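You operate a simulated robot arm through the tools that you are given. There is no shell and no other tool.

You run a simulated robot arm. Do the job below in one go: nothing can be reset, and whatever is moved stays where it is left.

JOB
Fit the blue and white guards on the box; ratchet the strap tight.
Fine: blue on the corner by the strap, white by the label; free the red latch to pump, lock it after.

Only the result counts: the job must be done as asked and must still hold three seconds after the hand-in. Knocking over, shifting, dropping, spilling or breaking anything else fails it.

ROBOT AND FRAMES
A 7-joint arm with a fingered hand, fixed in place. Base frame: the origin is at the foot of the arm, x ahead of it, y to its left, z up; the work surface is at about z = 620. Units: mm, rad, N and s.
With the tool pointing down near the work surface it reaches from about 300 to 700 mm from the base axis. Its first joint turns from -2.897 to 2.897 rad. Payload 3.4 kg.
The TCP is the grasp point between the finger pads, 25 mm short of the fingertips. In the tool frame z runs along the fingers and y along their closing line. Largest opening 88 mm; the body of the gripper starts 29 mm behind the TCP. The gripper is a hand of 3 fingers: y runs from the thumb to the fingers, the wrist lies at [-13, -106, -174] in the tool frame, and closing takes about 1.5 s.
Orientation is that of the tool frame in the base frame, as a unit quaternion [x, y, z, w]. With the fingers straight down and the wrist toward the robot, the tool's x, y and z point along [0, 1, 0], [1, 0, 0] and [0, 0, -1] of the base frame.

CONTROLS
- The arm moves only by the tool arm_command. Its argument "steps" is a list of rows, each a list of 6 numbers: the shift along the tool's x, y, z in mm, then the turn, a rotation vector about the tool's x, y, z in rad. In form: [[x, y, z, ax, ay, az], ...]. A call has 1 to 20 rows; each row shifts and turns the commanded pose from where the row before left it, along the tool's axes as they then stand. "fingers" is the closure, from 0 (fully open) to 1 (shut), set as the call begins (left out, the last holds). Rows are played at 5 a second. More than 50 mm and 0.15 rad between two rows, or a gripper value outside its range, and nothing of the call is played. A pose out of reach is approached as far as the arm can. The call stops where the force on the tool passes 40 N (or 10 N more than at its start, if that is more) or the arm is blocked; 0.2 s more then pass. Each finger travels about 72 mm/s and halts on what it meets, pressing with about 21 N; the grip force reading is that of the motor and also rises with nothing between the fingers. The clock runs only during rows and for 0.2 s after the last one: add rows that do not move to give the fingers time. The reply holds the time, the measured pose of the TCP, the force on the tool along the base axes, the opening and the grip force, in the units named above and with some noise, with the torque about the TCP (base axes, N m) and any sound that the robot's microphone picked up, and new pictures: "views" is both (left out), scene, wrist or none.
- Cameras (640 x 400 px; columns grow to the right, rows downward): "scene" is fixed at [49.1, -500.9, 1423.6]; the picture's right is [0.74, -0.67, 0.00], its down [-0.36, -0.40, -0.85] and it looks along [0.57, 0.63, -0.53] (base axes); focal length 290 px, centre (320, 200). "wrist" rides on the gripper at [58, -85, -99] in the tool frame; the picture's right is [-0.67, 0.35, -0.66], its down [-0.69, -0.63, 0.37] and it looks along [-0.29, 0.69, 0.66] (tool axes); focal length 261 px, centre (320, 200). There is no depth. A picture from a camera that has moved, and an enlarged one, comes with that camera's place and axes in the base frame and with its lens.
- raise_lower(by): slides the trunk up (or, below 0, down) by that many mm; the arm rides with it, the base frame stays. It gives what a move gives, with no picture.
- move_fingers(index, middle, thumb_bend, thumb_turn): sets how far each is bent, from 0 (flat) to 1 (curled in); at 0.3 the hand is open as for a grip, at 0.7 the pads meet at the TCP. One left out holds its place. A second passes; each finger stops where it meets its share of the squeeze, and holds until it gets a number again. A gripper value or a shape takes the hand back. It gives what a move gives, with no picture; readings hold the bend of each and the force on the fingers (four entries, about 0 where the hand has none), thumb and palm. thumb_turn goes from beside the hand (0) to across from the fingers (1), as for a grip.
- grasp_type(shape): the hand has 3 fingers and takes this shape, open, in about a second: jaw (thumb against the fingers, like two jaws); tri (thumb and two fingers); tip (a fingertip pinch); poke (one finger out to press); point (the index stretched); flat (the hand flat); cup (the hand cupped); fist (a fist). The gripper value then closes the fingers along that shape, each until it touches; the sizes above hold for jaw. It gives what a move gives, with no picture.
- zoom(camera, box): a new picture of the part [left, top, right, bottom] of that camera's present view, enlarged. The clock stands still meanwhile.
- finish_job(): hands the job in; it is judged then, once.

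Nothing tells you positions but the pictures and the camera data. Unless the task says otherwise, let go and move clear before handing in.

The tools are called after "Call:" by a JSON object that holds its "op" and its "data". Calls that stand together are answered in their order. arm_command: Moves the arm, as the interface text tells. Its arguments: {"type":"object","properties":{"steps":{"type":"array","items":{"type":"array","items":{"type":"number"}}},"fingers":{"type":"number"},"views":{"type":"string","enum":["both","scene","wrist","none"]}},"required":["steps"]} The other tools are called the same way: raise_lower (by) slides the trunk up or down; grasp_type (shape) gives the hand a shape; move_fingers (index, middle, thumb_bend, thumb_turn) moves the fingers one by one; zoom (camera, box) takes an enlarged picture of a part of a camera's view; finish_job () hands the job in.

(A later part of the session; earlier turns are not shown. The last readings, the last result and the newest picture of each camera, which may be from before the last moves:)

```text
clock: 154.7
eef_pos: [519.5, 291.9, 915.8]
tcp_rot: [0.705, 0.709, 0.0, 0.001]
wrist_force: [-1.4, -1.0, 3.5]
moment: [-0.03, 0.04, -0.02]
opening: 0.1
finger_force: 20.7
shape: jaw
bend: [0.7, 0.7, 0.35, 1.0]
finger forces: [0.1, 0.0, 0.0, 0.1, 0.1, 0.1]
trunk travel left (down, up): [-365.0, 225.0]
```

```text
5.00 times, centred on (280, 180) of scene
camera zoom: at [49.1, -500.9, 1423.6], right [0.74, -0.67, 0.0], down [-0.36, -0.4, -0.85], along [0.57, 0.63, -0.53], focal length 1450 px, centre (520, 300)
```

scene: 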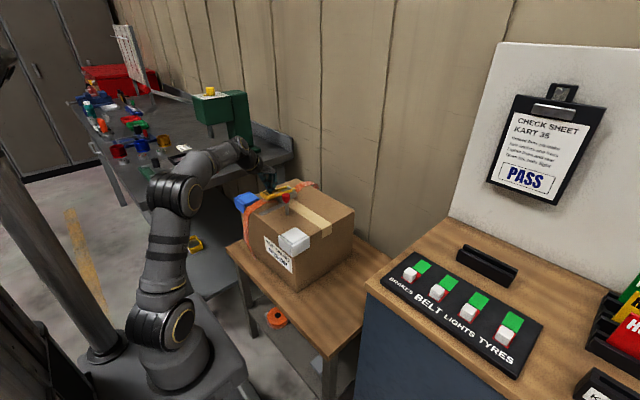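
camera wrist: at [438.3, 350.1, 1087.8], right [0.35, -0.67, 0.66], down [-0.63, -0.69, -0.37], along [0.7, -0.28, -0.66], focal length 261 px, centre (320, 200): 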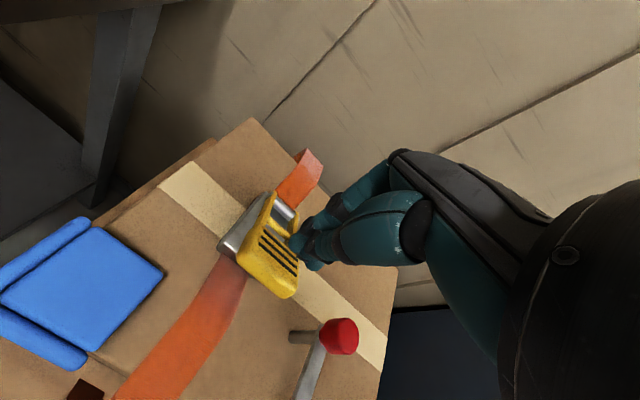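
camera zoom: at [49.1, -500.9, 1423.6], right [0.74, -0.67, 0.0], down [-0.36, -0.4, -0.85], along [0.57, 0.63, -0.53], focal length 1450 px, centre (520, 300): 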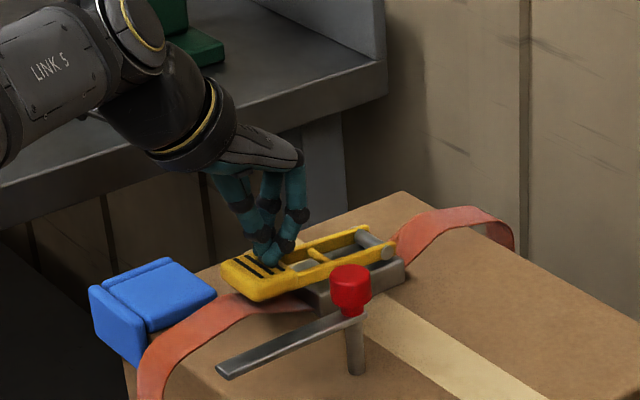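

The strap is visibly drawing in as the handle goes down. I'll continue to the end of the stroke.

Call:
{"op": "arm_command", "data": {"steps": [[0, 0, 4, 0, 0, 0], [0, 0, 4, 0, 0, 0], [0, 0, 3, 0, 0, 0], [0, 0, 0, 0, 0, 0]], "views": "scene"}}

Call:
{"op": "zoom", "data": {"camera": "scene", "box": [240, 140, 320, 220]}}

```text
clock: 155.7
eef_pos: [518.6, 291.5, 907.4]
tcp_rot: [0.705, 0.709, 0.002, 0.002]
wrist_force: [2.1, 3.6, 15.3]
moment: [0.01, -0.06, 0.01]
opening: 0.0
finger_force: 20.8
shape: jaw
bend: [0.7, 0.7, 0.35, 1.0]
finger forces: [0.0, 21.6, 0.0, 0.0, 0.1, 0.1]
trunk travel left (down, up): [-365.0, 225.0]
```

scene: 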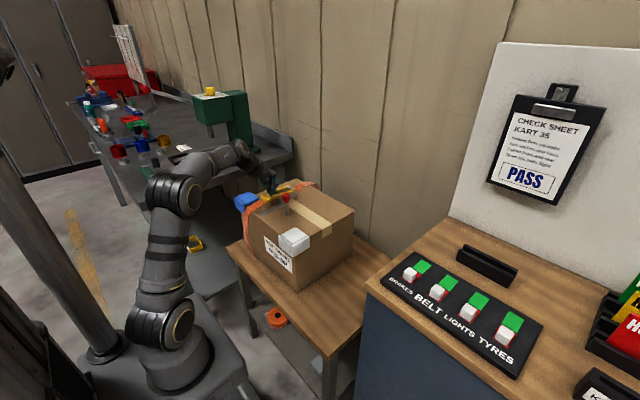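

```text
5.00 times, centred on (280, 180) of scene
camera zoom: at [49.1, -500.9, 1423.6], right [0.74, -0.67, 0.0], down [-0.36, -0.4, -0.85], along [0.57, 0.63, -0.53], focal length 1450 px, centre (520, 300)
```

zoom: 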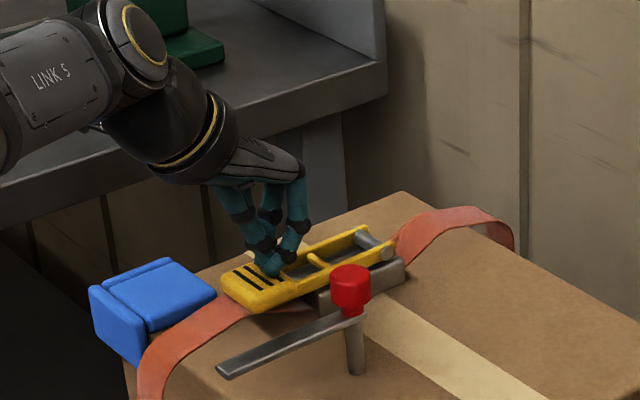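

The handle has bottomed out. I'll lift off and see if it springs back.

Call:
{"op": "arm_command", "data": {"steps": [[0, 0, -15, 0, 0, 0], [0, 0, -25, 0, 0, 0], [0, 0, -30, 0, 0, 0], [0, 0, 0, 0, 0, 0], [0, 0, 0, 0, 0, 0]]}}

Call:
{"op": "zoom", "data": {"camera": "scene", "box": [220, 140, 320, 240]}}

Call:
{"op": "zoom", "data": {"camera": "wrist", "box": [0, 100, 400, 400]}}

```text
clock: 156.9
eef_pos: [520.1, 292.1, 974.7]
tcp_rot: [0.705, 0.709, 0.0, 0.001]
wrist_force: [-0.5, 0.0, -0.3]
moment: [0.0, 0.0, -0.03]
opening: 0.0
finger_force: 20.8
shape: jaw
bend: [0.7, 0.7, 0.35, 1.0]
finger forces: [0.0, 0.0, 0.0, 0.1, 0.0, 0.0]
trunk travel left (down, up): [-365.0, 225.0]
camera wrist: at [436.3, 350.9, 1074.2], right [0.35, -0.67, 0.66], down [-0.63, -0.69, -0.37], along [0.7, -0.28, -0.66], focal length 261 px, centre (320, 200)
```

scene: 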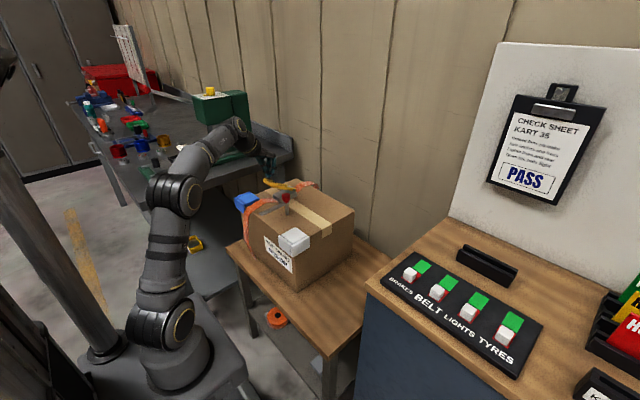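
wrist: 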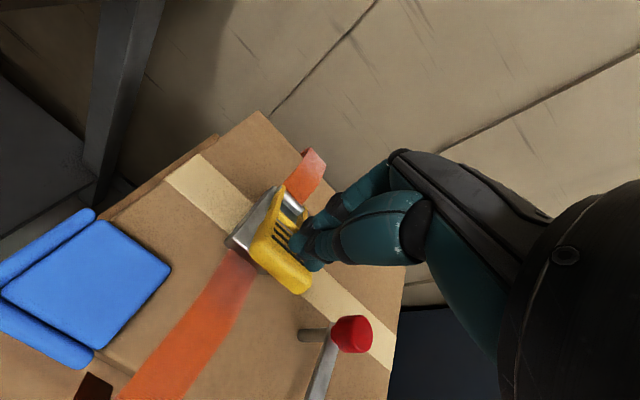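

```text
4.00 times, centred on (270, 190) of scene
camera zoom: at [49.1, -500.9, 1423.6], right [0.74, -0.67, 0.0], down [-0.36, -0.4, -0.85], along [0.57, 0.63, -0.53], focal length 1160 px, centre (520, 240)
```

zoom: 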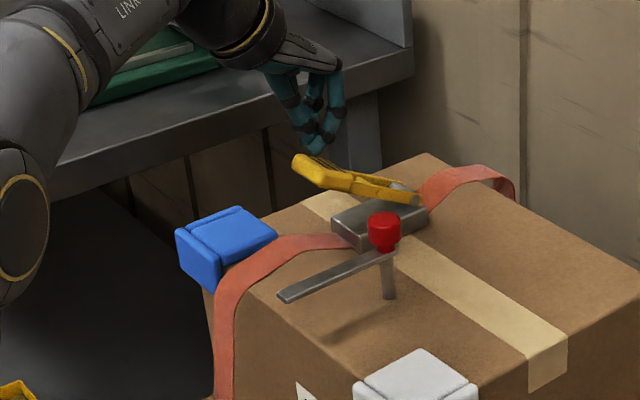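

```text
1.33 times, centred on (200, 250) of wrist
camera zoom: at [436.3, 350.9, 1074.2], right [0.35, -0.67, 0.66], down [-0.63, -0.69, -0.37], along [0.7, -0.28, -0.66], focal length 348 px, centre (480, 133)
```

zoom: 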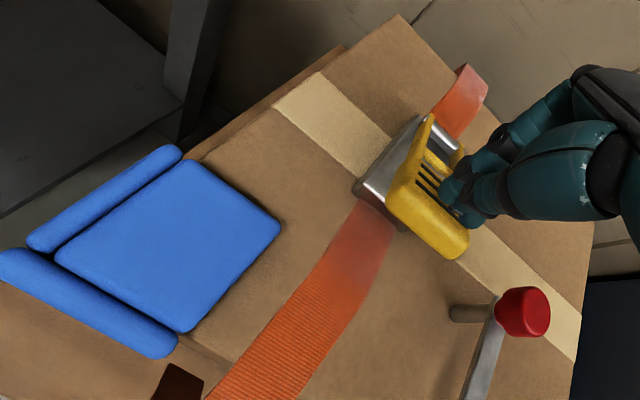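

The handle springs back by itself and the strap tightened a bit. I'll pump repeatedly, two strokes first.

Call:
{"op": "arm_command", "data": {"steps": [[0, 2, 16, 0, 0, 0], [0, 0, 17, 0, 0, 0], [0, 0, 17, 0, 0, 0], [0, 0, 10, 0, 0, 0], [0, 0, 6, 0, 0, 0], [0, 0, 0, 0, 0, 0], [0, 0, -33, 0, 0, 0], [0, 0, -33, 0, 0, 0], [0, 0, 0, 0, 0, 0], [0, 0, 16, 0, 0, 0], [0, 0, 17, 0, 0, 0], [0, 0, 17, 0, 0, 0], [0, 0, 10, 0, 0, 0], [0, 0, 6, 0, 0, 0], [0, 0, 0, 0, 0, 0], [0, 0, -33, 0, 0, 0], [0, 0, -33, 0, 0, 0], [0, 0, 0, 0, 0, 0]]}}

Call:
{"op": "zoom", "data": {"camera": "scene", "box": [220, 140, 320, 240]}}

```text
clock: 160.7
eef_pos: [521.6, 291.1, 973.5]
tcp_rot: [0.705, 0.709, -0.001, 0.001]
wrist_force: [1.2, 0.8, 0.3]
moment: [-0.02, 0.02, 0.03]
opening: 0.3
finger_force: 20.8
shape: jaw
bend: [0.7, 0.7, 0.35, 1.0]
finger forces: [0.0, 0.1, 0.1, 0.1, 0.1, 0.0]
trunk travel left (down, up): [-365.0, 225.0]
camera wrist: at [437.9, 350.5, 1074.3], right [0.35, -0.67, 0.66], down [-0.63, -0.69, -0.36], along [0.7, -0.28, -0.66], focal length 261 px, centre (320, 200)
```

scene: 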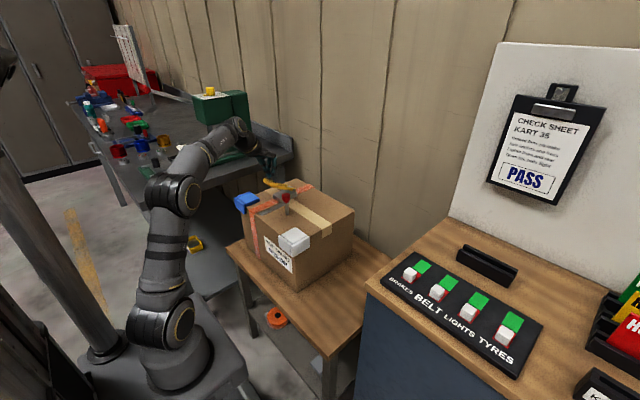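
wrist: 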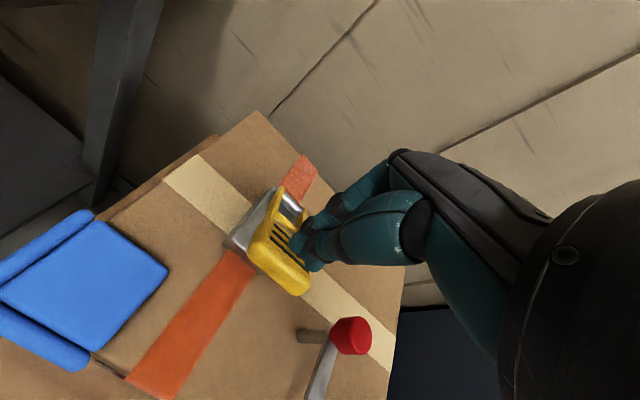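

```text
4.00 times, centred on (270, 190) of scene
camera zoom: at [49.1, -500.9, 1423.6], right [0.74, -0.67, 0.0], down [-0.36, -0.4, -0.85], along [0.57, 0.63, -0.53], focal length 1160 px, centre (520, 240)
```

zoom: 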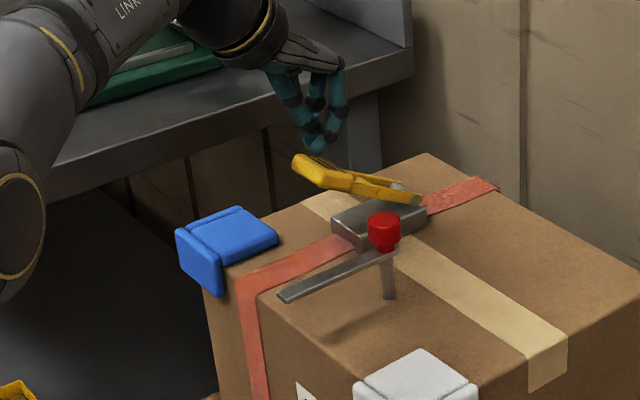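

The strap now lies flat against the box. I'll do one more slow stroke and feel the resistance to judge whether it's tight.

Call:
{"op": "arm_command", "data": {"steps": [[0, 0, 16, 0, 0, 0], [0, 0, 12, 0, 0, 0], [0, 0, 0, 0, 0, 0]], "views": "none"}}

Call:
{"op": "arm_command", "data": {"steps": [[0, 0, 10, 0, 0, 0], [0, 0, 8, 0, 0, 0], [0, 0, 0, 0, 0, 0]], "views": "scene"}}

Call:
{"op": "zoom", "data": {"camera": "scene", "box": [240, 140, 320, 220]}}

```text
clock: 161.5
eef_pos: [522.3, 293.9, 948.1]
tcp_rot: [0.706, 0.709, 0.0, 0.001]
wrist_force: [0.6, 0.7, 1.7]
moment: [-0.03, 0.03, -0.02]
opening: 0.1
finger_force: 20.7
shape: jaw
bend: [0.7, 0.7, 0.35, 1.0]
finger forces: [0.0, 0.1, 0.0, 0.0, 0.0, 0.1]
trunk travel left (down, up): [-365.0, 225.0]
```

```text
clock: 162.3
eef_pos: [521.4, 291.6, 929.5]
tcp_rot: [0.705, 0.709, 0.0, 0.0]
wrist_force: [-1.2, -0.3, 2.4]
moment: [-0.03, 0.01, -0.02]
opening: 0.0
finger_force: 21.2
shape: jaw
bend: [0.7, 0.7, 0.35, 1.0]
finger forces: [0.0, 0.0, 0.0, 0.0, 0.1, 0.0]
trunk travel left (down, up): [-365.0, 225.0]
```

scene: 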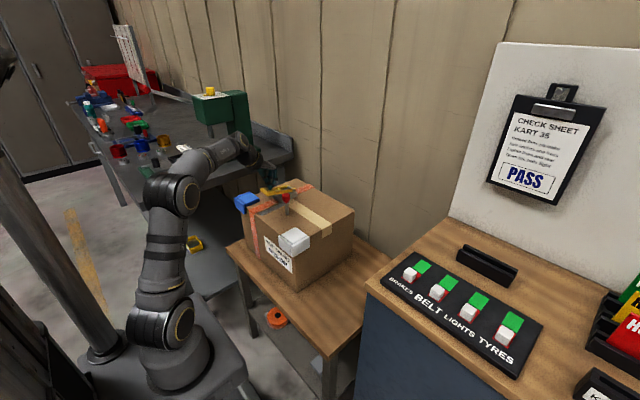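

```text
5.00 times, centred on (280, 180) of scene
camera zoom: at [49.1, -500.9, 1423.6], right [0.74, -0.67, 0.0], down [-0.36, -0.4, -0.85], along [0.57, 0.63, -0.53], focal length 1450 px, centre (520, 300)
```

zoom: 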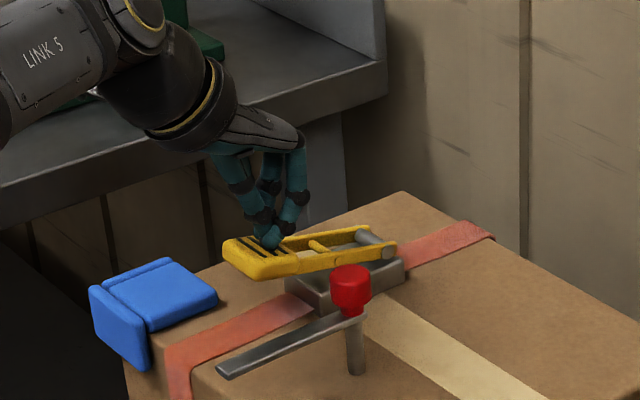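

Call:
{"op": "arm_command", "data": {"steps": [[0, 0, 10, 0, 0, 0], [0, 0, 8, 0, 0, 0], [0, 0, 4, 0, 0, 0], [0, 0, 0, 0, 0, 0], [0, 0, -33, 0, 0, 0], [0, 0, -35, 0, 0, 0], [0, 0, 0, 0, 0, 0]]}}

Call:
{"op": "zoom", "data": {"camera": "scene", "box": [220, 150, 320, 250]}}

Call:
{"op": "zoom", "data": {"camera": "scene", "box": [230, 180, 280, 260]}}

Call:
{"op": "zoom", "data": {"camera": "wrist", "box": [0, 100, 400, 400]}}

```text
clock: 163.9
eef_pos: [522.6, 292.8, 974.5]
tcp_rot: [0.705, 0.709, -0.001, 0.001]
wrist_force: [0.9, 0.4, 0.4]
moment: [0.0, 0.0, 0.0]
opening: 0.0
finger_force: 21.1
shape: jaw
bend: [0.7, 0.7, 0.35, 1.0]
finger forces: [0.1, 0.0, 0.1, 0.1, 0.0, 0.0]
trunk travel left (down, up): [-365.0, 225.0]
camera wrist: at [438.9, 350.2, 1074.4], right [0.35, -0.67, 0.66], down [-0.63, -0.69, -0.36], along [0.7, -0.28, -0.66], focal length 261 px, centre (320, 200)
```

scene: 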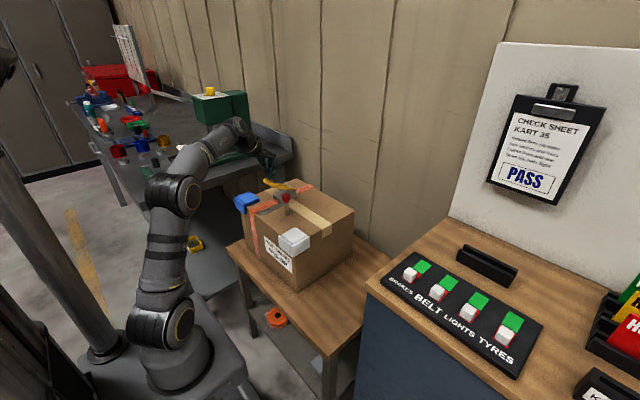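
wrist: 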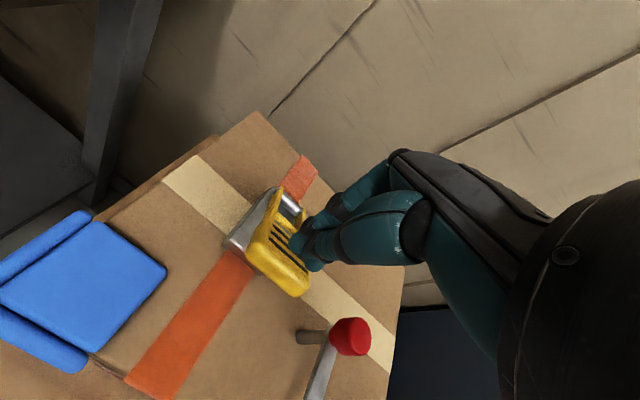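

```text
4.00 times, centred on (270, 200) of scene
camera zoom: at [49.1, -500.9, 1423.6], right [0.74, -0.67, 0.0], down [-0.36, -0.4, -0.85], along [0.57, 0.63, -0.53], focal length 1160 px, centre (520, 200)
```

zoom: 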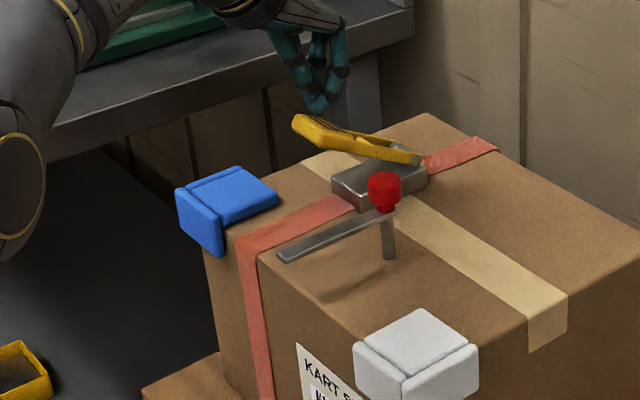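

```text
5.00 times, centred on (255, 220) of scene
camera zoom: at [49.1, -500.9, 1423.6], right [0.74, -0.67, 0.0], down [-0.36, -0.4, -0.85], along [0.57, 0.63, -0.53], focal length 1450 px, centre (645, 100)
```

zoom: 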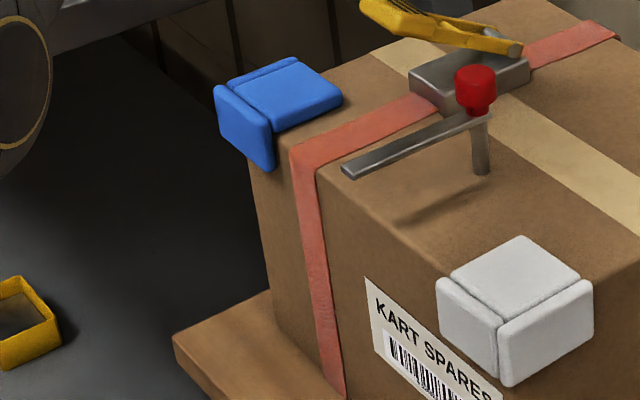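

```text
1.33 times, centred on (200, 250) of wrist
camera zoom: at [438.9, 350.2, 1074.4], right [0.35, -0.67, 0.66], down [-0.63, -0.69, -0.36], along [0.7, -0.28, -0.66], focal length 348 px, centre (480, 133)
```

zoom: 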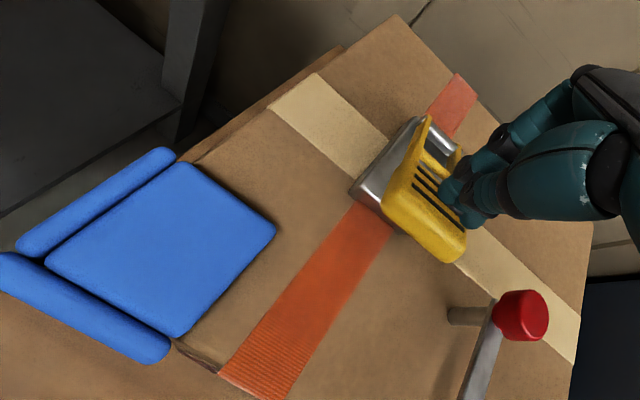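

The strap lies snug and flat all round, both guards are seated, and the handle is back up. Next is re-locking the latch: I'll rise, open the jaw, turn to 90° and return above the knob.

Call:
{"op": "arm_command", "data": {"steps": [[0, 0, -30, 0, 0, 0], [-40, -20, -10, 0, 0, 0], [-40, -20, 0, 0, 0, 0], [-15, 0, 0, 0, 0, 0], [0, 0, 0, 0, 0, 0]], "views": "none"}}

Call:
{"op": "arm_command", "data": {"steps": [[0, 0, 0, 0, 0, -0.1428], [0, 0, 0, 0, 0, -0.1428], [0, 0, 0, 0, 0, -0.1428], [0, 0, 0, 0, 0, -0.1428], [0, 0, 0, 0, 0, -0.1428], [0, 0, 0, 0, 0, -0.1428], [0, 0, 0, 0, 0, -0.1428], [0, 0, 0, 0, 0, -0.1428], [0, 0, 0, 0, 0, -0.1428], [0, 0, 0, 0, 0, -0.1428], [0, 0, 0, 0, 0, -0.1428], [0, 0, 0, 0, 0, 0]], "fingers": 0.25}}

Call:
{"op": "zoom", "data": {"camera": "wrist", "box": [120, 80, 400, 340]}}

```text
clock: 165.1
eef_pos: [482.3, 196.2, 1014.3]
tcp_rot: [0.706, 0.709, 0.0, 0.001]
wrist_force: [0.1, 0.0, -0.3]
moment: [0.02, -0.02, -0.04]
opening: 0.2
finger_force: 20.7
shape: jaw
bend: [0.7, 0.7, 0.35, 1.0]
finger forces: [0.1, 0.1, 0.0, 0.0, 0.1, 0.0]
trunk travel left (down, up): [-365.0, 225.0]
```

```text
clock: 167.7
eef_pos: [481.2, 196.3, 1015.2]
tcp_rot: [-0.003, 1.0, -0.001, 0.001]
wrist_force: [-0.2, 0.1, 0.7]
moment: [0.0, 0.01, 0.0]
opening: 66.1
finger_force: 0.0
shape: jaw
bend: [0.27, 0.36, 0.54, 0.99]
finger forces: [0.0, 0.0, 0.0, 0.0, 0.1, 0.0]
trunk travel left (down, up): [-365.0, 225.0]
camera wrist: at [426.2, 112.1, 1115.1], right [0.67, 0.35, 0.66], down [0.69, -0.63, -0.36], along [0.28, 0.7, -0.66], focal length 261 px, centre (320, 200)
```

scene: 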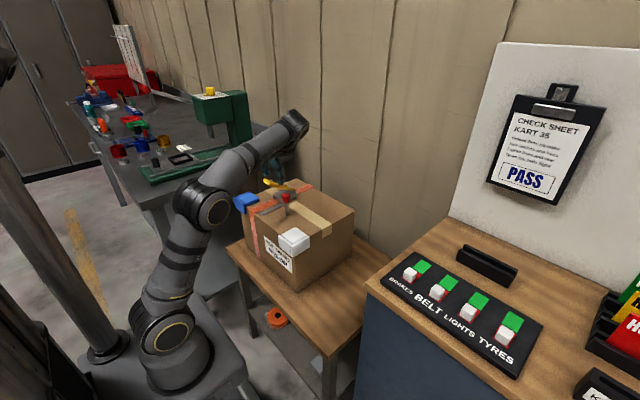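
wrist: 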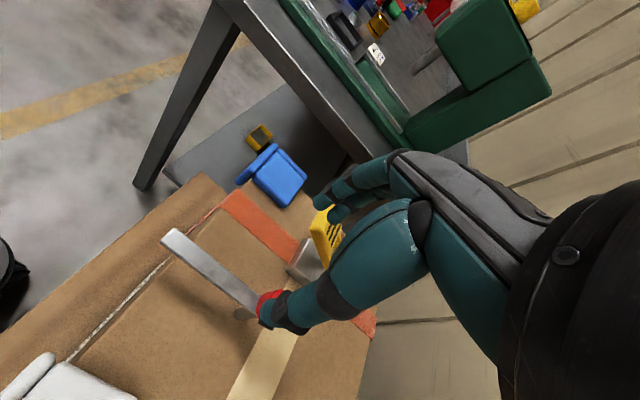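

```text
1.54 times, centred on (260, 210) of wrist
camera zoom: at [426.2, 112.1, 1115.1], right [0.67, 0.35, 0.66], down [0.69, -0.63, -0.36], along [0.28, 0.7, -0.66], focal length 401 px, centre (412, 185)
```

zoom: 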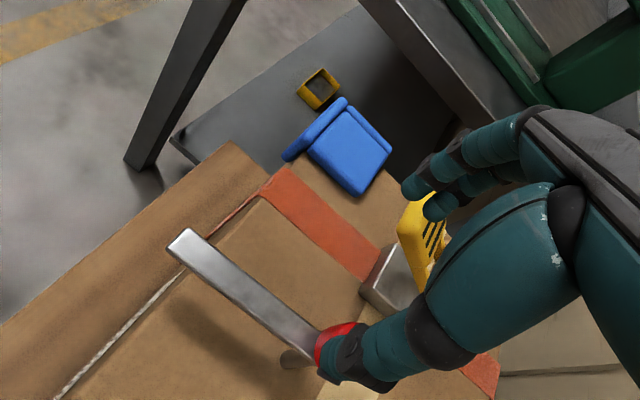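

Call:
{"op": "arm_command", "data": {"steps": [[-23, 0, 8, 0, 0, 0], [-24, 0, 10, 0, 0, 0], [0, 0, 30, 0, 0, 0], [0, 0, 25, 0, 0, 0], [0, 0, 0, 0, 0, 0]]}}

Call:
{"op": "zoom", "data": {"camera": "wrist", "box": [180, 130, 400, 350]}}

Call:
{"op": "zoom", "data": {"camera": "scene", "box": [250, 150, 320, 220]}}

```text
clock: 168.9
eef_pos: [526.5, 196.9, 943.5]
tcp_rot: [-0.002, 1.0, -0.001, 0.0]
wrist_force: [0.4, 0.0, 0.7]
moment: [0.0, 0.02, -0.03]
opening: 66.4
finger_force: 0.0
shape: jaw
bend: [0.27, 0.36, 0.54, 0.99]
finger forces: [0.1, 0.0, 0.0, 0.0, 0.0, 0.0]
trunk travel left (down, up): [-365.0, 225.0]
camera wrist: at [471.3, 112.4, 1042.9], right [0.67, 0.35, 0.66], down [0.69, -0.63, -0.36], along [0.28, 0.69, -0.66], focal length 261 px, centre (320, 200)
```

scene: 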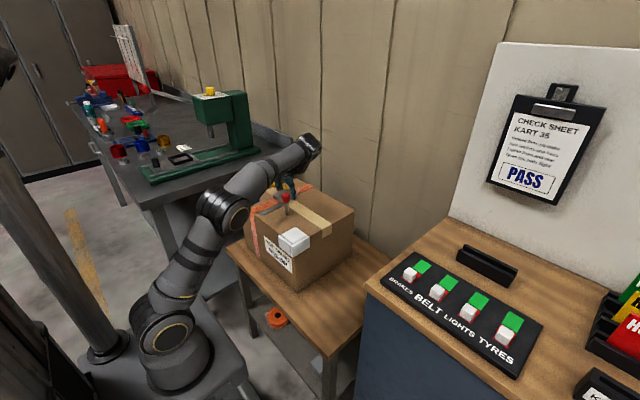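
wrist: 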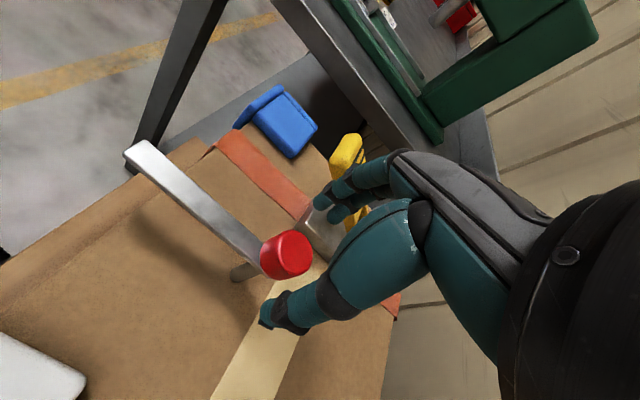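

```text
1.82 times, centred on (290, 240) of wrist
camera zoom: at [471.3, 112.4, 1042.9], right [0.67, 0.35, 0.66], down [0.69, -0.63, -0.36], along [0.28, 0.69, -0.66], focal length 474 px, centre (374, 127)
```

zoom: 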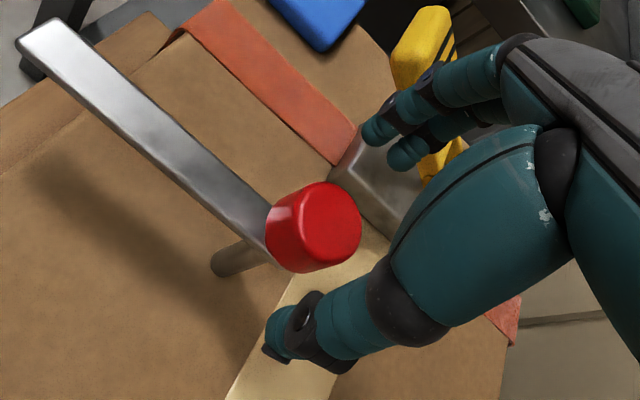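

```text
5.71 times, centred on (285, 185) of scene
camera zoom: at [49.1, -500.9, 1423.6], right [0.74, -0.67, 0.0], down [-0.36, -0.4, -0.85], along [0.57, 0.63, -0.53], focal length 1656 px, centre (520, 286)
```

zoom: 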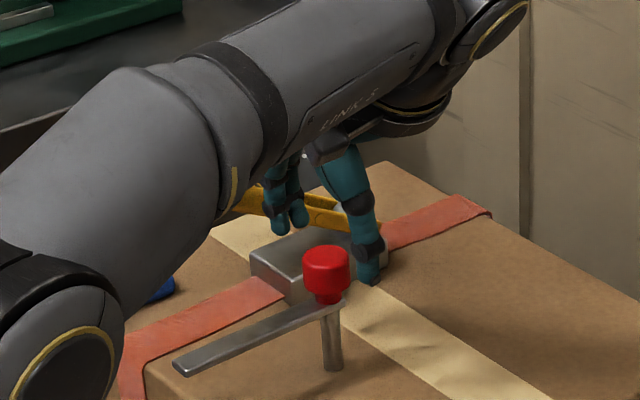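

The knob is centred between thumb and fingers. I'll descend and grip.

Call:
{"op": "arm_command", "data": {"steps": [[0, -1, 12, 0, 0, 0], [0, 0, 13, 0, 0, 0], [0, 0, 0, 0, 0, 0]], "views": "none"}}

Call:
{"op": "arm_command", "data": {"steps": [[0, 0, 0, 0, 0, 0], [0, 0, 0, 0, 0, 0], [0, 0, 0, 0, 0, 0], [0, 0, 0, 0, 0, 0], [0, 0, 0, 0, 0, 0], [0, 0, 0, 0, 0, 0], [0, 0, 0, 0, 0, 0]], "fingers": 1}}

```text
clock: 169.7
eef_pos: [528.1, 196.3, 916.8]
tcp_rot: [-0.002, 1.0, -0.001, 0.0]
wrist_force: [-1.3, -0.6, -0.2]
moment: [-0.01, 0.01, 0.02]
opening: 66.1
finger_force: 0.1
shape: jaw
bend: [0.27, 0.36, 0.54, 0.99]
finger forces: [0.1, 0.0, 0.0, 0.1, 0.1, 0.1]
trunk travel left (down, up): [-365.0, 225.0]
```

```text
clock: 171.3
eef_pos: [527.5, 194.3, 916.1]
tcp_rot: [-0.003, 1.0, -0.001, -0.001]
wrist_force: [-1.1, -2.8, -14.5]
moment: [-0.08, 0.02, 0.05]
opening: 17.0
finger_force: 20.4
shape: jaw
bend: [0.73, 0.66, 0.75, 1.0]
finger forces: [13.1, 5.3, 0.0, 0.0, 20.3, 0.0]
trunk travel left (down, up): [-365.0, 225.0]
camera wrist: at [472.4, 110.8, 1016.6], right [0.67, 0.35, 0.65], down [0.69, -0.63, -0.36], along [0.28, 0.69, -0.66], focal length 261 px, centre (320, 200)
```

scene: 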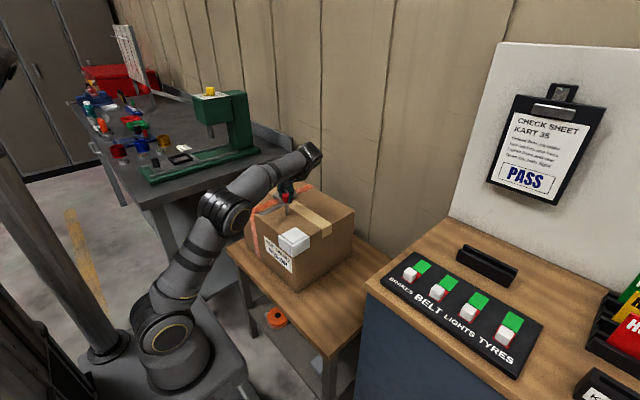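
wrist: 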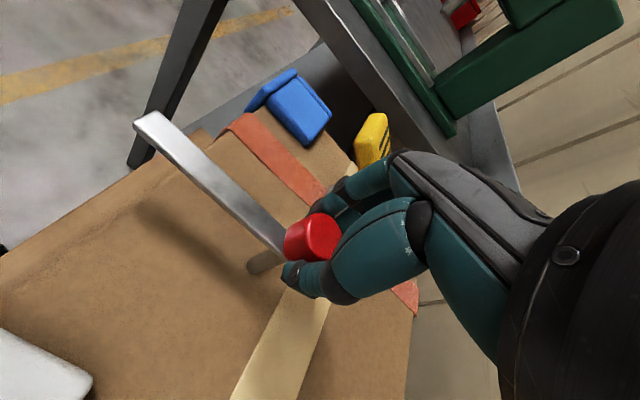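

Gripped. I'll turn the latch clockwise, back toward the locked position, in stages.

Call:
{"op": "arm_command", "data": {"steps": [[0, 0, 0, 0, 0, 0.12], [0, 0, 0, 0, 0, 0.12], [0, 0, 0, 0, 0, 0.12], [0, 0, 0, 0, 0, 0.12], [0, 0, 0, 0, 0, 0.12], [0, 0, 0, 0, 0, 0.12], [0, 0, 0, 0, 0, 0.12], [0, 0, 0, 0, 0, 0]]}}

Call:
{"op": "zoom", "data": {"camera": "wrist", "box": [100, 60, 380, 340]}}

```text
clock: 173.1
eef_pos: [527.5, 195.4, 916.7]
tcp_rot: [0.407, 0.913, -0.001, -0.001]
wrist_force: [-8.4, -9.3, -17.2]
moment: [-0.17, 0.22, 0.03]
opening: 16.2
finger_force: 20.9
shape: jaw
bend: [0.73, 0.67, 0.73, 1.0]
finger forces: [12.0, 6.3, 0.0, 0.0, 24.2, 0.0]
trunk travel left (down, up): [-365.0, 225.0]
camera wrist: at [428.4, 182.2, 1016.6], right [0.71, -0.26, 0.66], down [-0.01, -0.93, -0.36], along [0.71, 0.25, -0.66], focal length 261 px, centre (320, 200)
```

scene: 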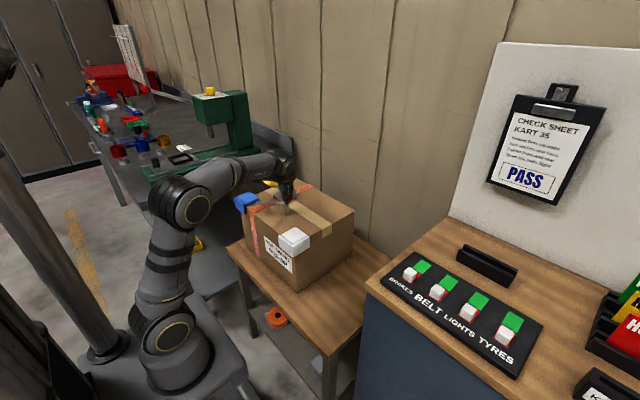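
wrist: 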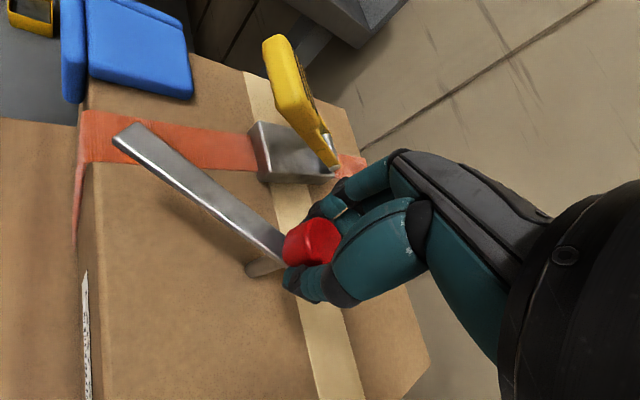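

```text
1.43 times, centred on (240, 200) of wrist
camera zoom: at [428.4, 182.2, 1016.6], right [0.71, -0.26, 0.66], down [-0.01, -0.93, -0.36], along [0.71, 0.25, -0.66], focal length 372 px, centre (434, 200)
```

zoom: 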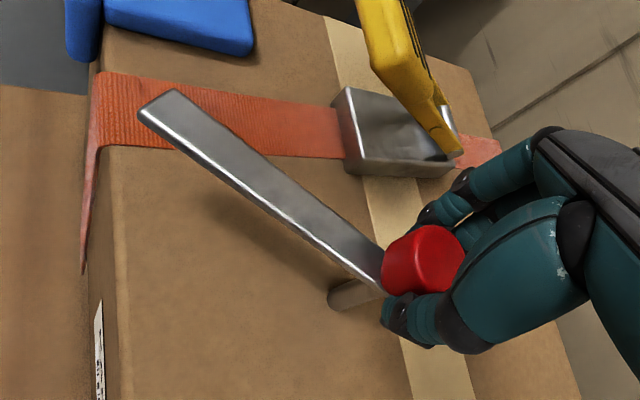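

The turn is going well, with the bar slightly lagging from slip. I'll relieve the side force a little and continue.

Call:
{"op": "arm_command", "data": {"steps": [[0, -2, 0, 0, 0, 0.08], [0, 0, 0, 0, 0, 0.12], [0, 0, 0, 0, 0, 0.12], [0, 0, 0, 0, 0, 0.12], [0, 0, 0, 0, 0, 0.12], [0, 0, 0, 0, 0, 0]]}}

Call:
{"op": "zoom", "data": {"camera": "wrist", "box": [100, 60, 380, 340]}}

Call:
{"op": "zoom", "data": {"camera": "scene", "box": [240, 150, 320, 220]}}

```text
clock: 174.5
eef_pos: [526.5, 194.5, 917.2]
tcp_rot: [0.644, 0.765, -0.001, 0.002]
wrist_force: [-5.0, -5.9, -17.1]
moment: [-0.05, 0.1, 0.05]
opening: 15.9
finger_force: 20.7
shape: jaw
bend: [0.73, 0.67, 0.73, 1.0]
finger forces: [12.1, 7.4, 0.0, 0.1, 21.7, 0.0]
trunk travel left (down, up): [-365.0, 225.0]
camera wrist: at [435.3, 237.7, 1016.4], right [0.46, -0.6, 0.66], down [-0.5, -0.78, -0.36], along [0.73, -0.16, -0.66], focal length 261 px, centre (320, 200)
```

scene: 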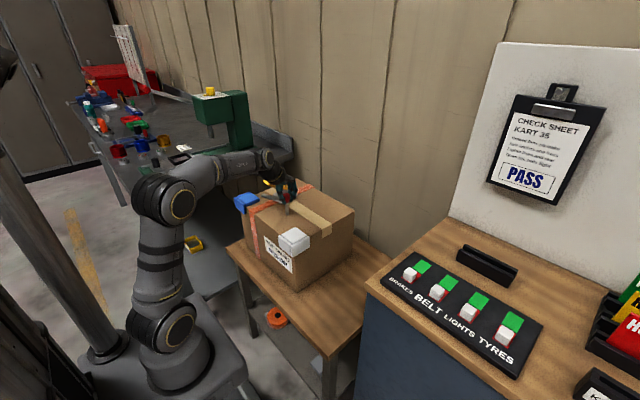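
wrist: 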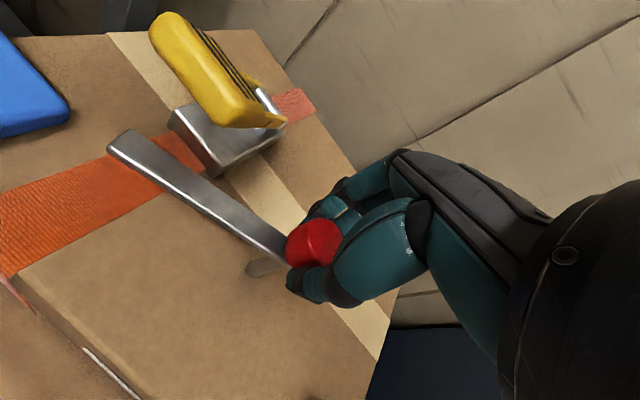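

```text
1.43 times, centred on (240, 200) of wrist
camera zoom: at [435.3, 237.7, 1016.4], right [0.46, -0.6, 0.66], down [-0.5, -0.78, -0.36], along [0.73, -0.16, -0.66], focal length 372 px, centre (434, 200)
```

zoom: 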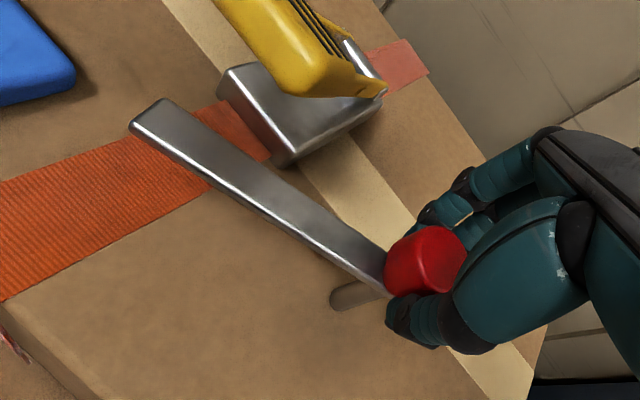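

```text
5.71 times, centred on (280, 185) of scene
camera zoom: at [49.1, -500.9, 1423.6], right [0.74, -0.67, 0.0], down [-0.36, -0.4, -0.85], along [0.57, 0.63, -0.53], focal length 1656 px, centre (549, 286)
```

zoom: 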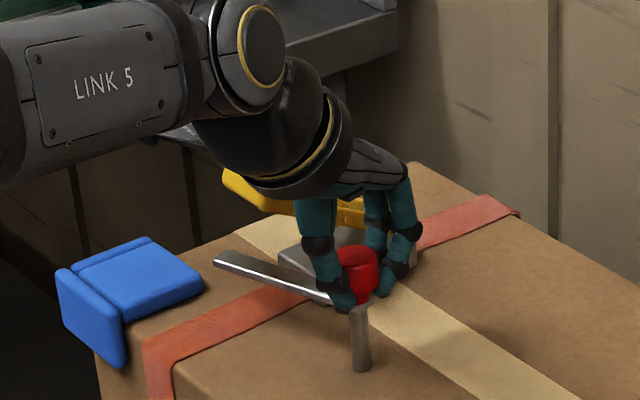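

The bar still needs about 20° more. I'll continue turning clockwise until it sits across the tray front as at the start.

Call:
{"op": "arm_command", "data": {"steps": [[0, -1, 0, 0, 0, 0.1], [0, 0, 0, 0, 0, 0.1], [0, 0, 0, 0, 0, 0.1], [0, 0, 0, 0, 0, 0]], "views": "wrist"}}

Call:
{"op": "zoom", "data": {"camera": "wrist", "box": [100, 60, 380, 340]}}

Call:
{"op": "zoom", "data": {"camera": "scene", "box": [250, 160, 320, 220]}}

```text
clock: 175.5
eef_pos: [526.9, 194.3, 917.5]
tcp_rot: [0.75, 0.661, 0.0, 0.001]
wrist_force: [-4.4, -5.0, -16.8]
moment: [-0.04, 0.12, 0.0]
opening: 15.8
finger_force: 20.9
shape: jaw
bend: [0.73, 0.66, 0.73, 1.0]
finger forces: [13.1, 7.3, 0.0, 0.0, 20.5, 0.1]
trunk travel left (down, up): [-365.0, 225.0]
camera wrist: at [451.4, 263.1, 1016.3], right [0.26, -0.71, 0.66], down [-0.71, -0.6, -0.36], along [0.65, -0.37, -0.66], focal length 261 px, centre (320, 200)
```

wrist: 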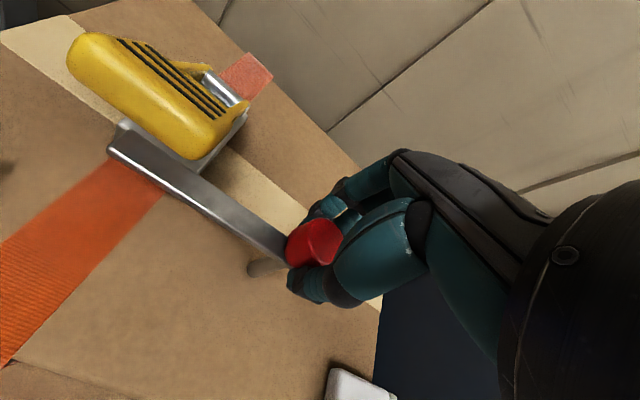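

```text
1.43 times, centred on (240, 200) of wrist
camera zoom: at [451.4, 263.1, 1016.3], right [0.26, -0.71, 0.66], down [-0.71, -0.6, -0.36], along [0.65, -0.37, -0.66], focal length 372 px, centre (434, 200)
```

zoom: 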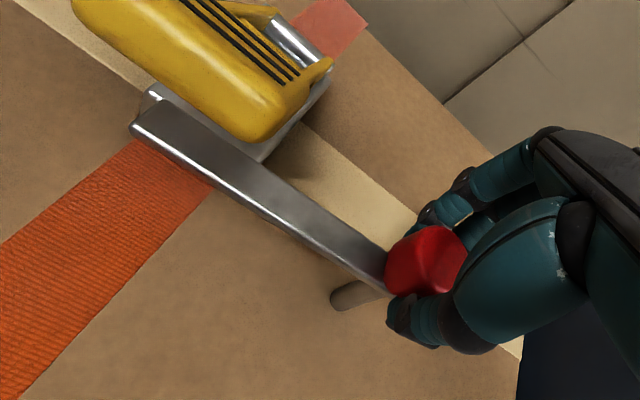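

```text
6.67 times, centred on (285, 190) of scene
camera zoom: at [49.1, -500.9, 1423.6], right [0.74, -0.67, 0.0], down [-0.36, -0.4, -0.85], along [0.57, 0.63, -0.53], focal length 1933 px, centre (553, 267)
```

zoom: 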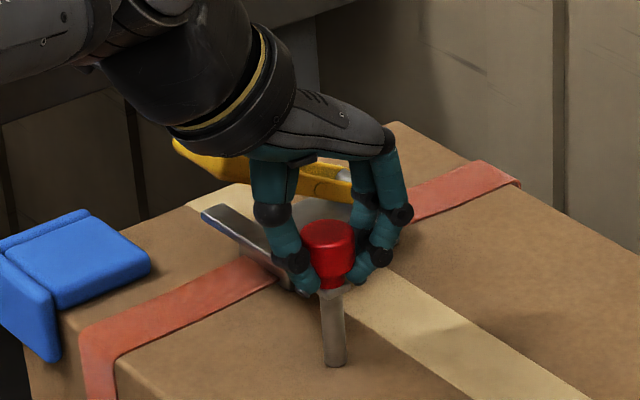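

The bar is nearly at its original position. I'll turn slightly more to seat it firmly.

Call:
{"op": "arm_command", "data": {"steps": [[0, 0, 0, 0, 0, 0.05], [0, 0, 0, 0, 0, 0.04], [0, 0, 0, 0, 0, 0]], "views": "wrist"}}

Call:
{"op": "zoom", "data": {"camera": "wrist", "box": [100, 60, 380, 340]}}

Call:
{"op": "zoom", "data": {"camera": "scene", "box": [250, 160, 320, 220]}}

```text
clock: 176.3
eef_pos: [527.1, 194.4, 915.5]
tcp_rot: [0.78, 0.626, 0.0, 0.0]
wrist_force: [-5.8, -2.9, -16.0]
moment: [-0.02, 0.13, 0.06]
opening: 16.1
finger_force: 21.2
shape: jaw
bend: [0.73, 0.66, 0.73, 1.0]
finger forces: [12.0, 7.0, 0.0, 0.0, 20.7, 0.1]
trunk travel left (down, up): [-365.0, 225.0]
camera wrist: at [457.8, 270.0, 1016.2], right [0.2, -0.73, 0.66], down [-0.76, -0.54, -0.37], along [0.62, -0.43, -0.66], focal length 261 px, centre (320, 200)
```

wrist: 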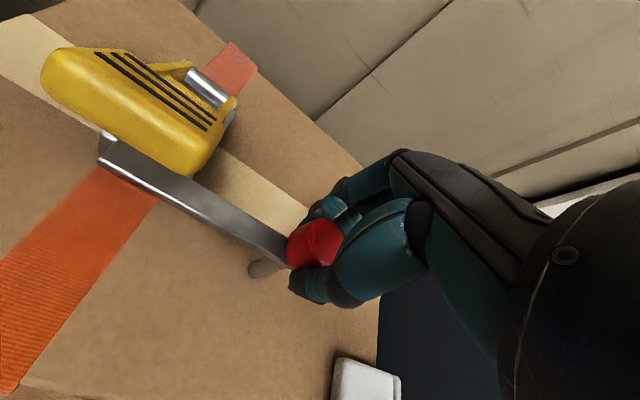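

```text
1.43 times, centred on (240, 200) of wrist
camera zoom: at [457.8, 270.0, 1016.2], right [0.2, -0.73, 0.66], down [-0.76, -0.54, -0.37], along [0.62, -0.43, -0.66], focal length 372 px, centre (434, 200)
```

zoom: 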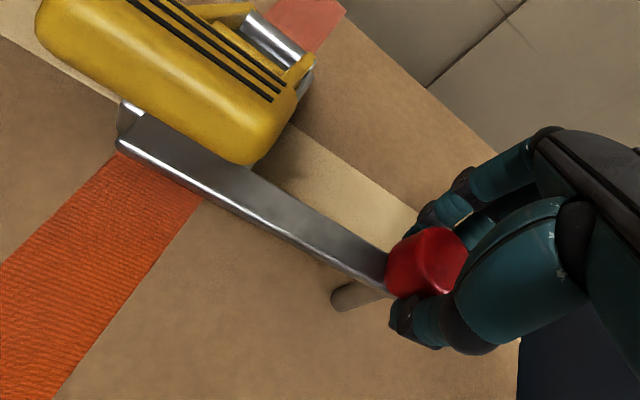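

```text
6.67 times, centred on (285, 190) of scene
camera zoom: at [49.1, -500.9, 1423.6], right [0.74, -0.67, 0.0], down [-0.36, -0.4, -0.85], along [0.57, 0.63, -0.53], focal length 1933 px, centre (553, 267)
```

zoom: 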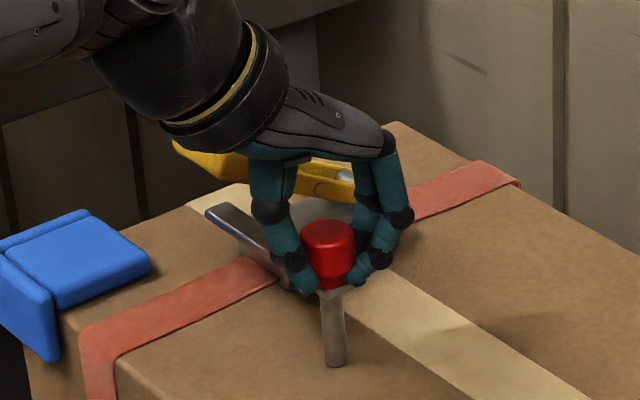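

The bar is back across the tray front in its original place. I'll release and lift away.

Call:
{"op": "arm_command", "data": {"steps": [[0, 0, 0, 0, 0, 0], [0, 0, 0, 0, 0, 0], [0, 0, 0, 0, 0, 0], [0, 0, 0, 0, 0, 0], [0, 0, -15, 0, 0, 0], [0, 0, -30, 0, 0, 0], [0, 0, -40, 0, 0, 0], [0, 0, 0, 0, 0, 0]], "fingers": 0.25}}

Call:
{"op": "zoom", "data": {"camera": "wrist", "box": [20, 60, 340, 340]}}

Call:
{"op": "zoom", "data": {"camera": "scene", "box": [250, 160, 320, 220]}}

```text
clock: 178.1
eef_pos: [525.7, 193.7, 1003.1]
tcp_rot: [0.779, 0.627, 0.0, 0.001]
wrist_force: [0.9, 0.1, 0.0]
moment: [0.0, -0.01, -0.01]
opening: 65.5
finger_force: 0.0
shape: jaw
bend: [0.27, 0.36, 0.54, 0.99]
finger forces: [0.0, 0.0, 0.1, 0.0, 0.0, 0.0]
trunk travel left (down, up): [-365.0, 225.0]
camera wrist: at [456.8, 269.3, 1102.8], right [0.2, -0.73, 0.66], down [-0.76, -0.54, -0.37], along [0.62, -0.43, -0.66], focal length 261 px, centre (320, 200)
```

scene: 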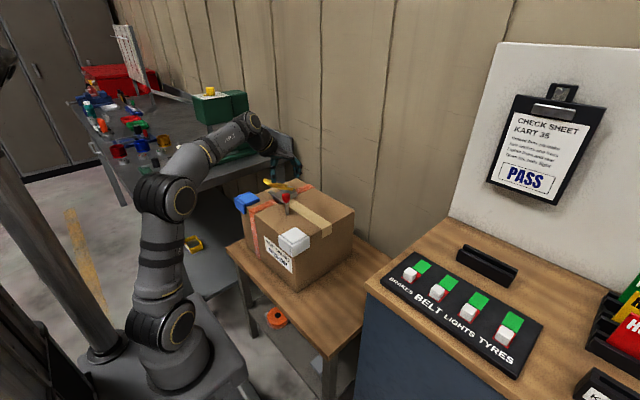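
wrist: 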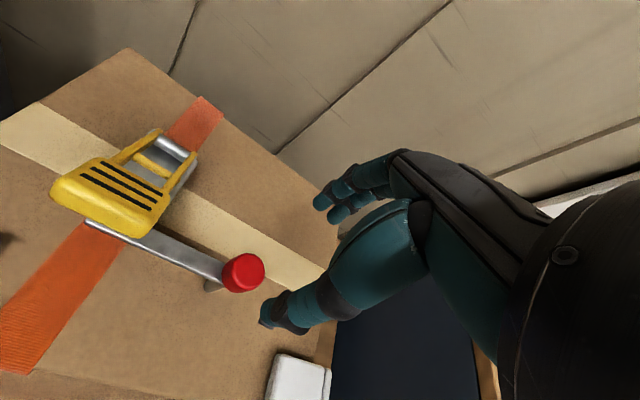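

```text
1.43 times, centred on (180, 200) of wrist
camera zoom: at [456.8, 269.3, 1102.8], right [0.2, -0.73, 0.66], down [-0.76, -0.54, -0.37], along [0.62, -0.43, -0.66], focal length 372 px, centre (520, 200)
```

zoom: 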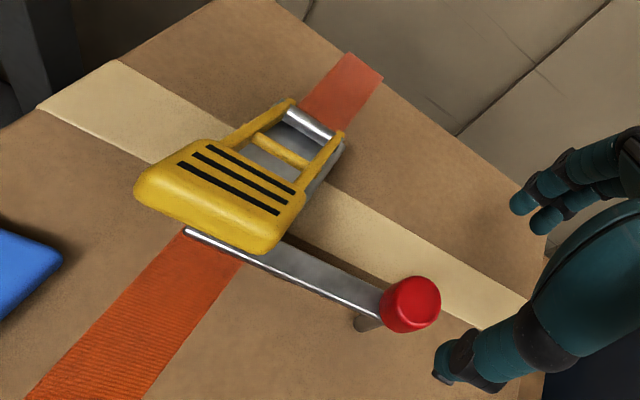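

```text
6.67 times, centred on (285, 190) of scene
camera zoom: at [49.1, -500.9, 1423.6], right [0.74, -0.67, 0.0], down [-0.36, -0.4, -0.85], along [0.57, 0.63, -0.53], focal length 1933 px, centre (553, 267)
```

zoom: 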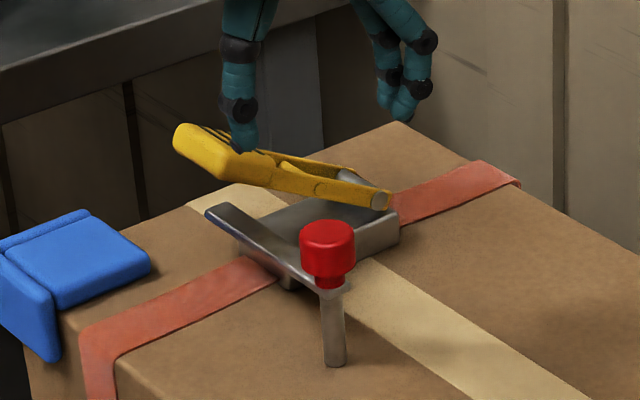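

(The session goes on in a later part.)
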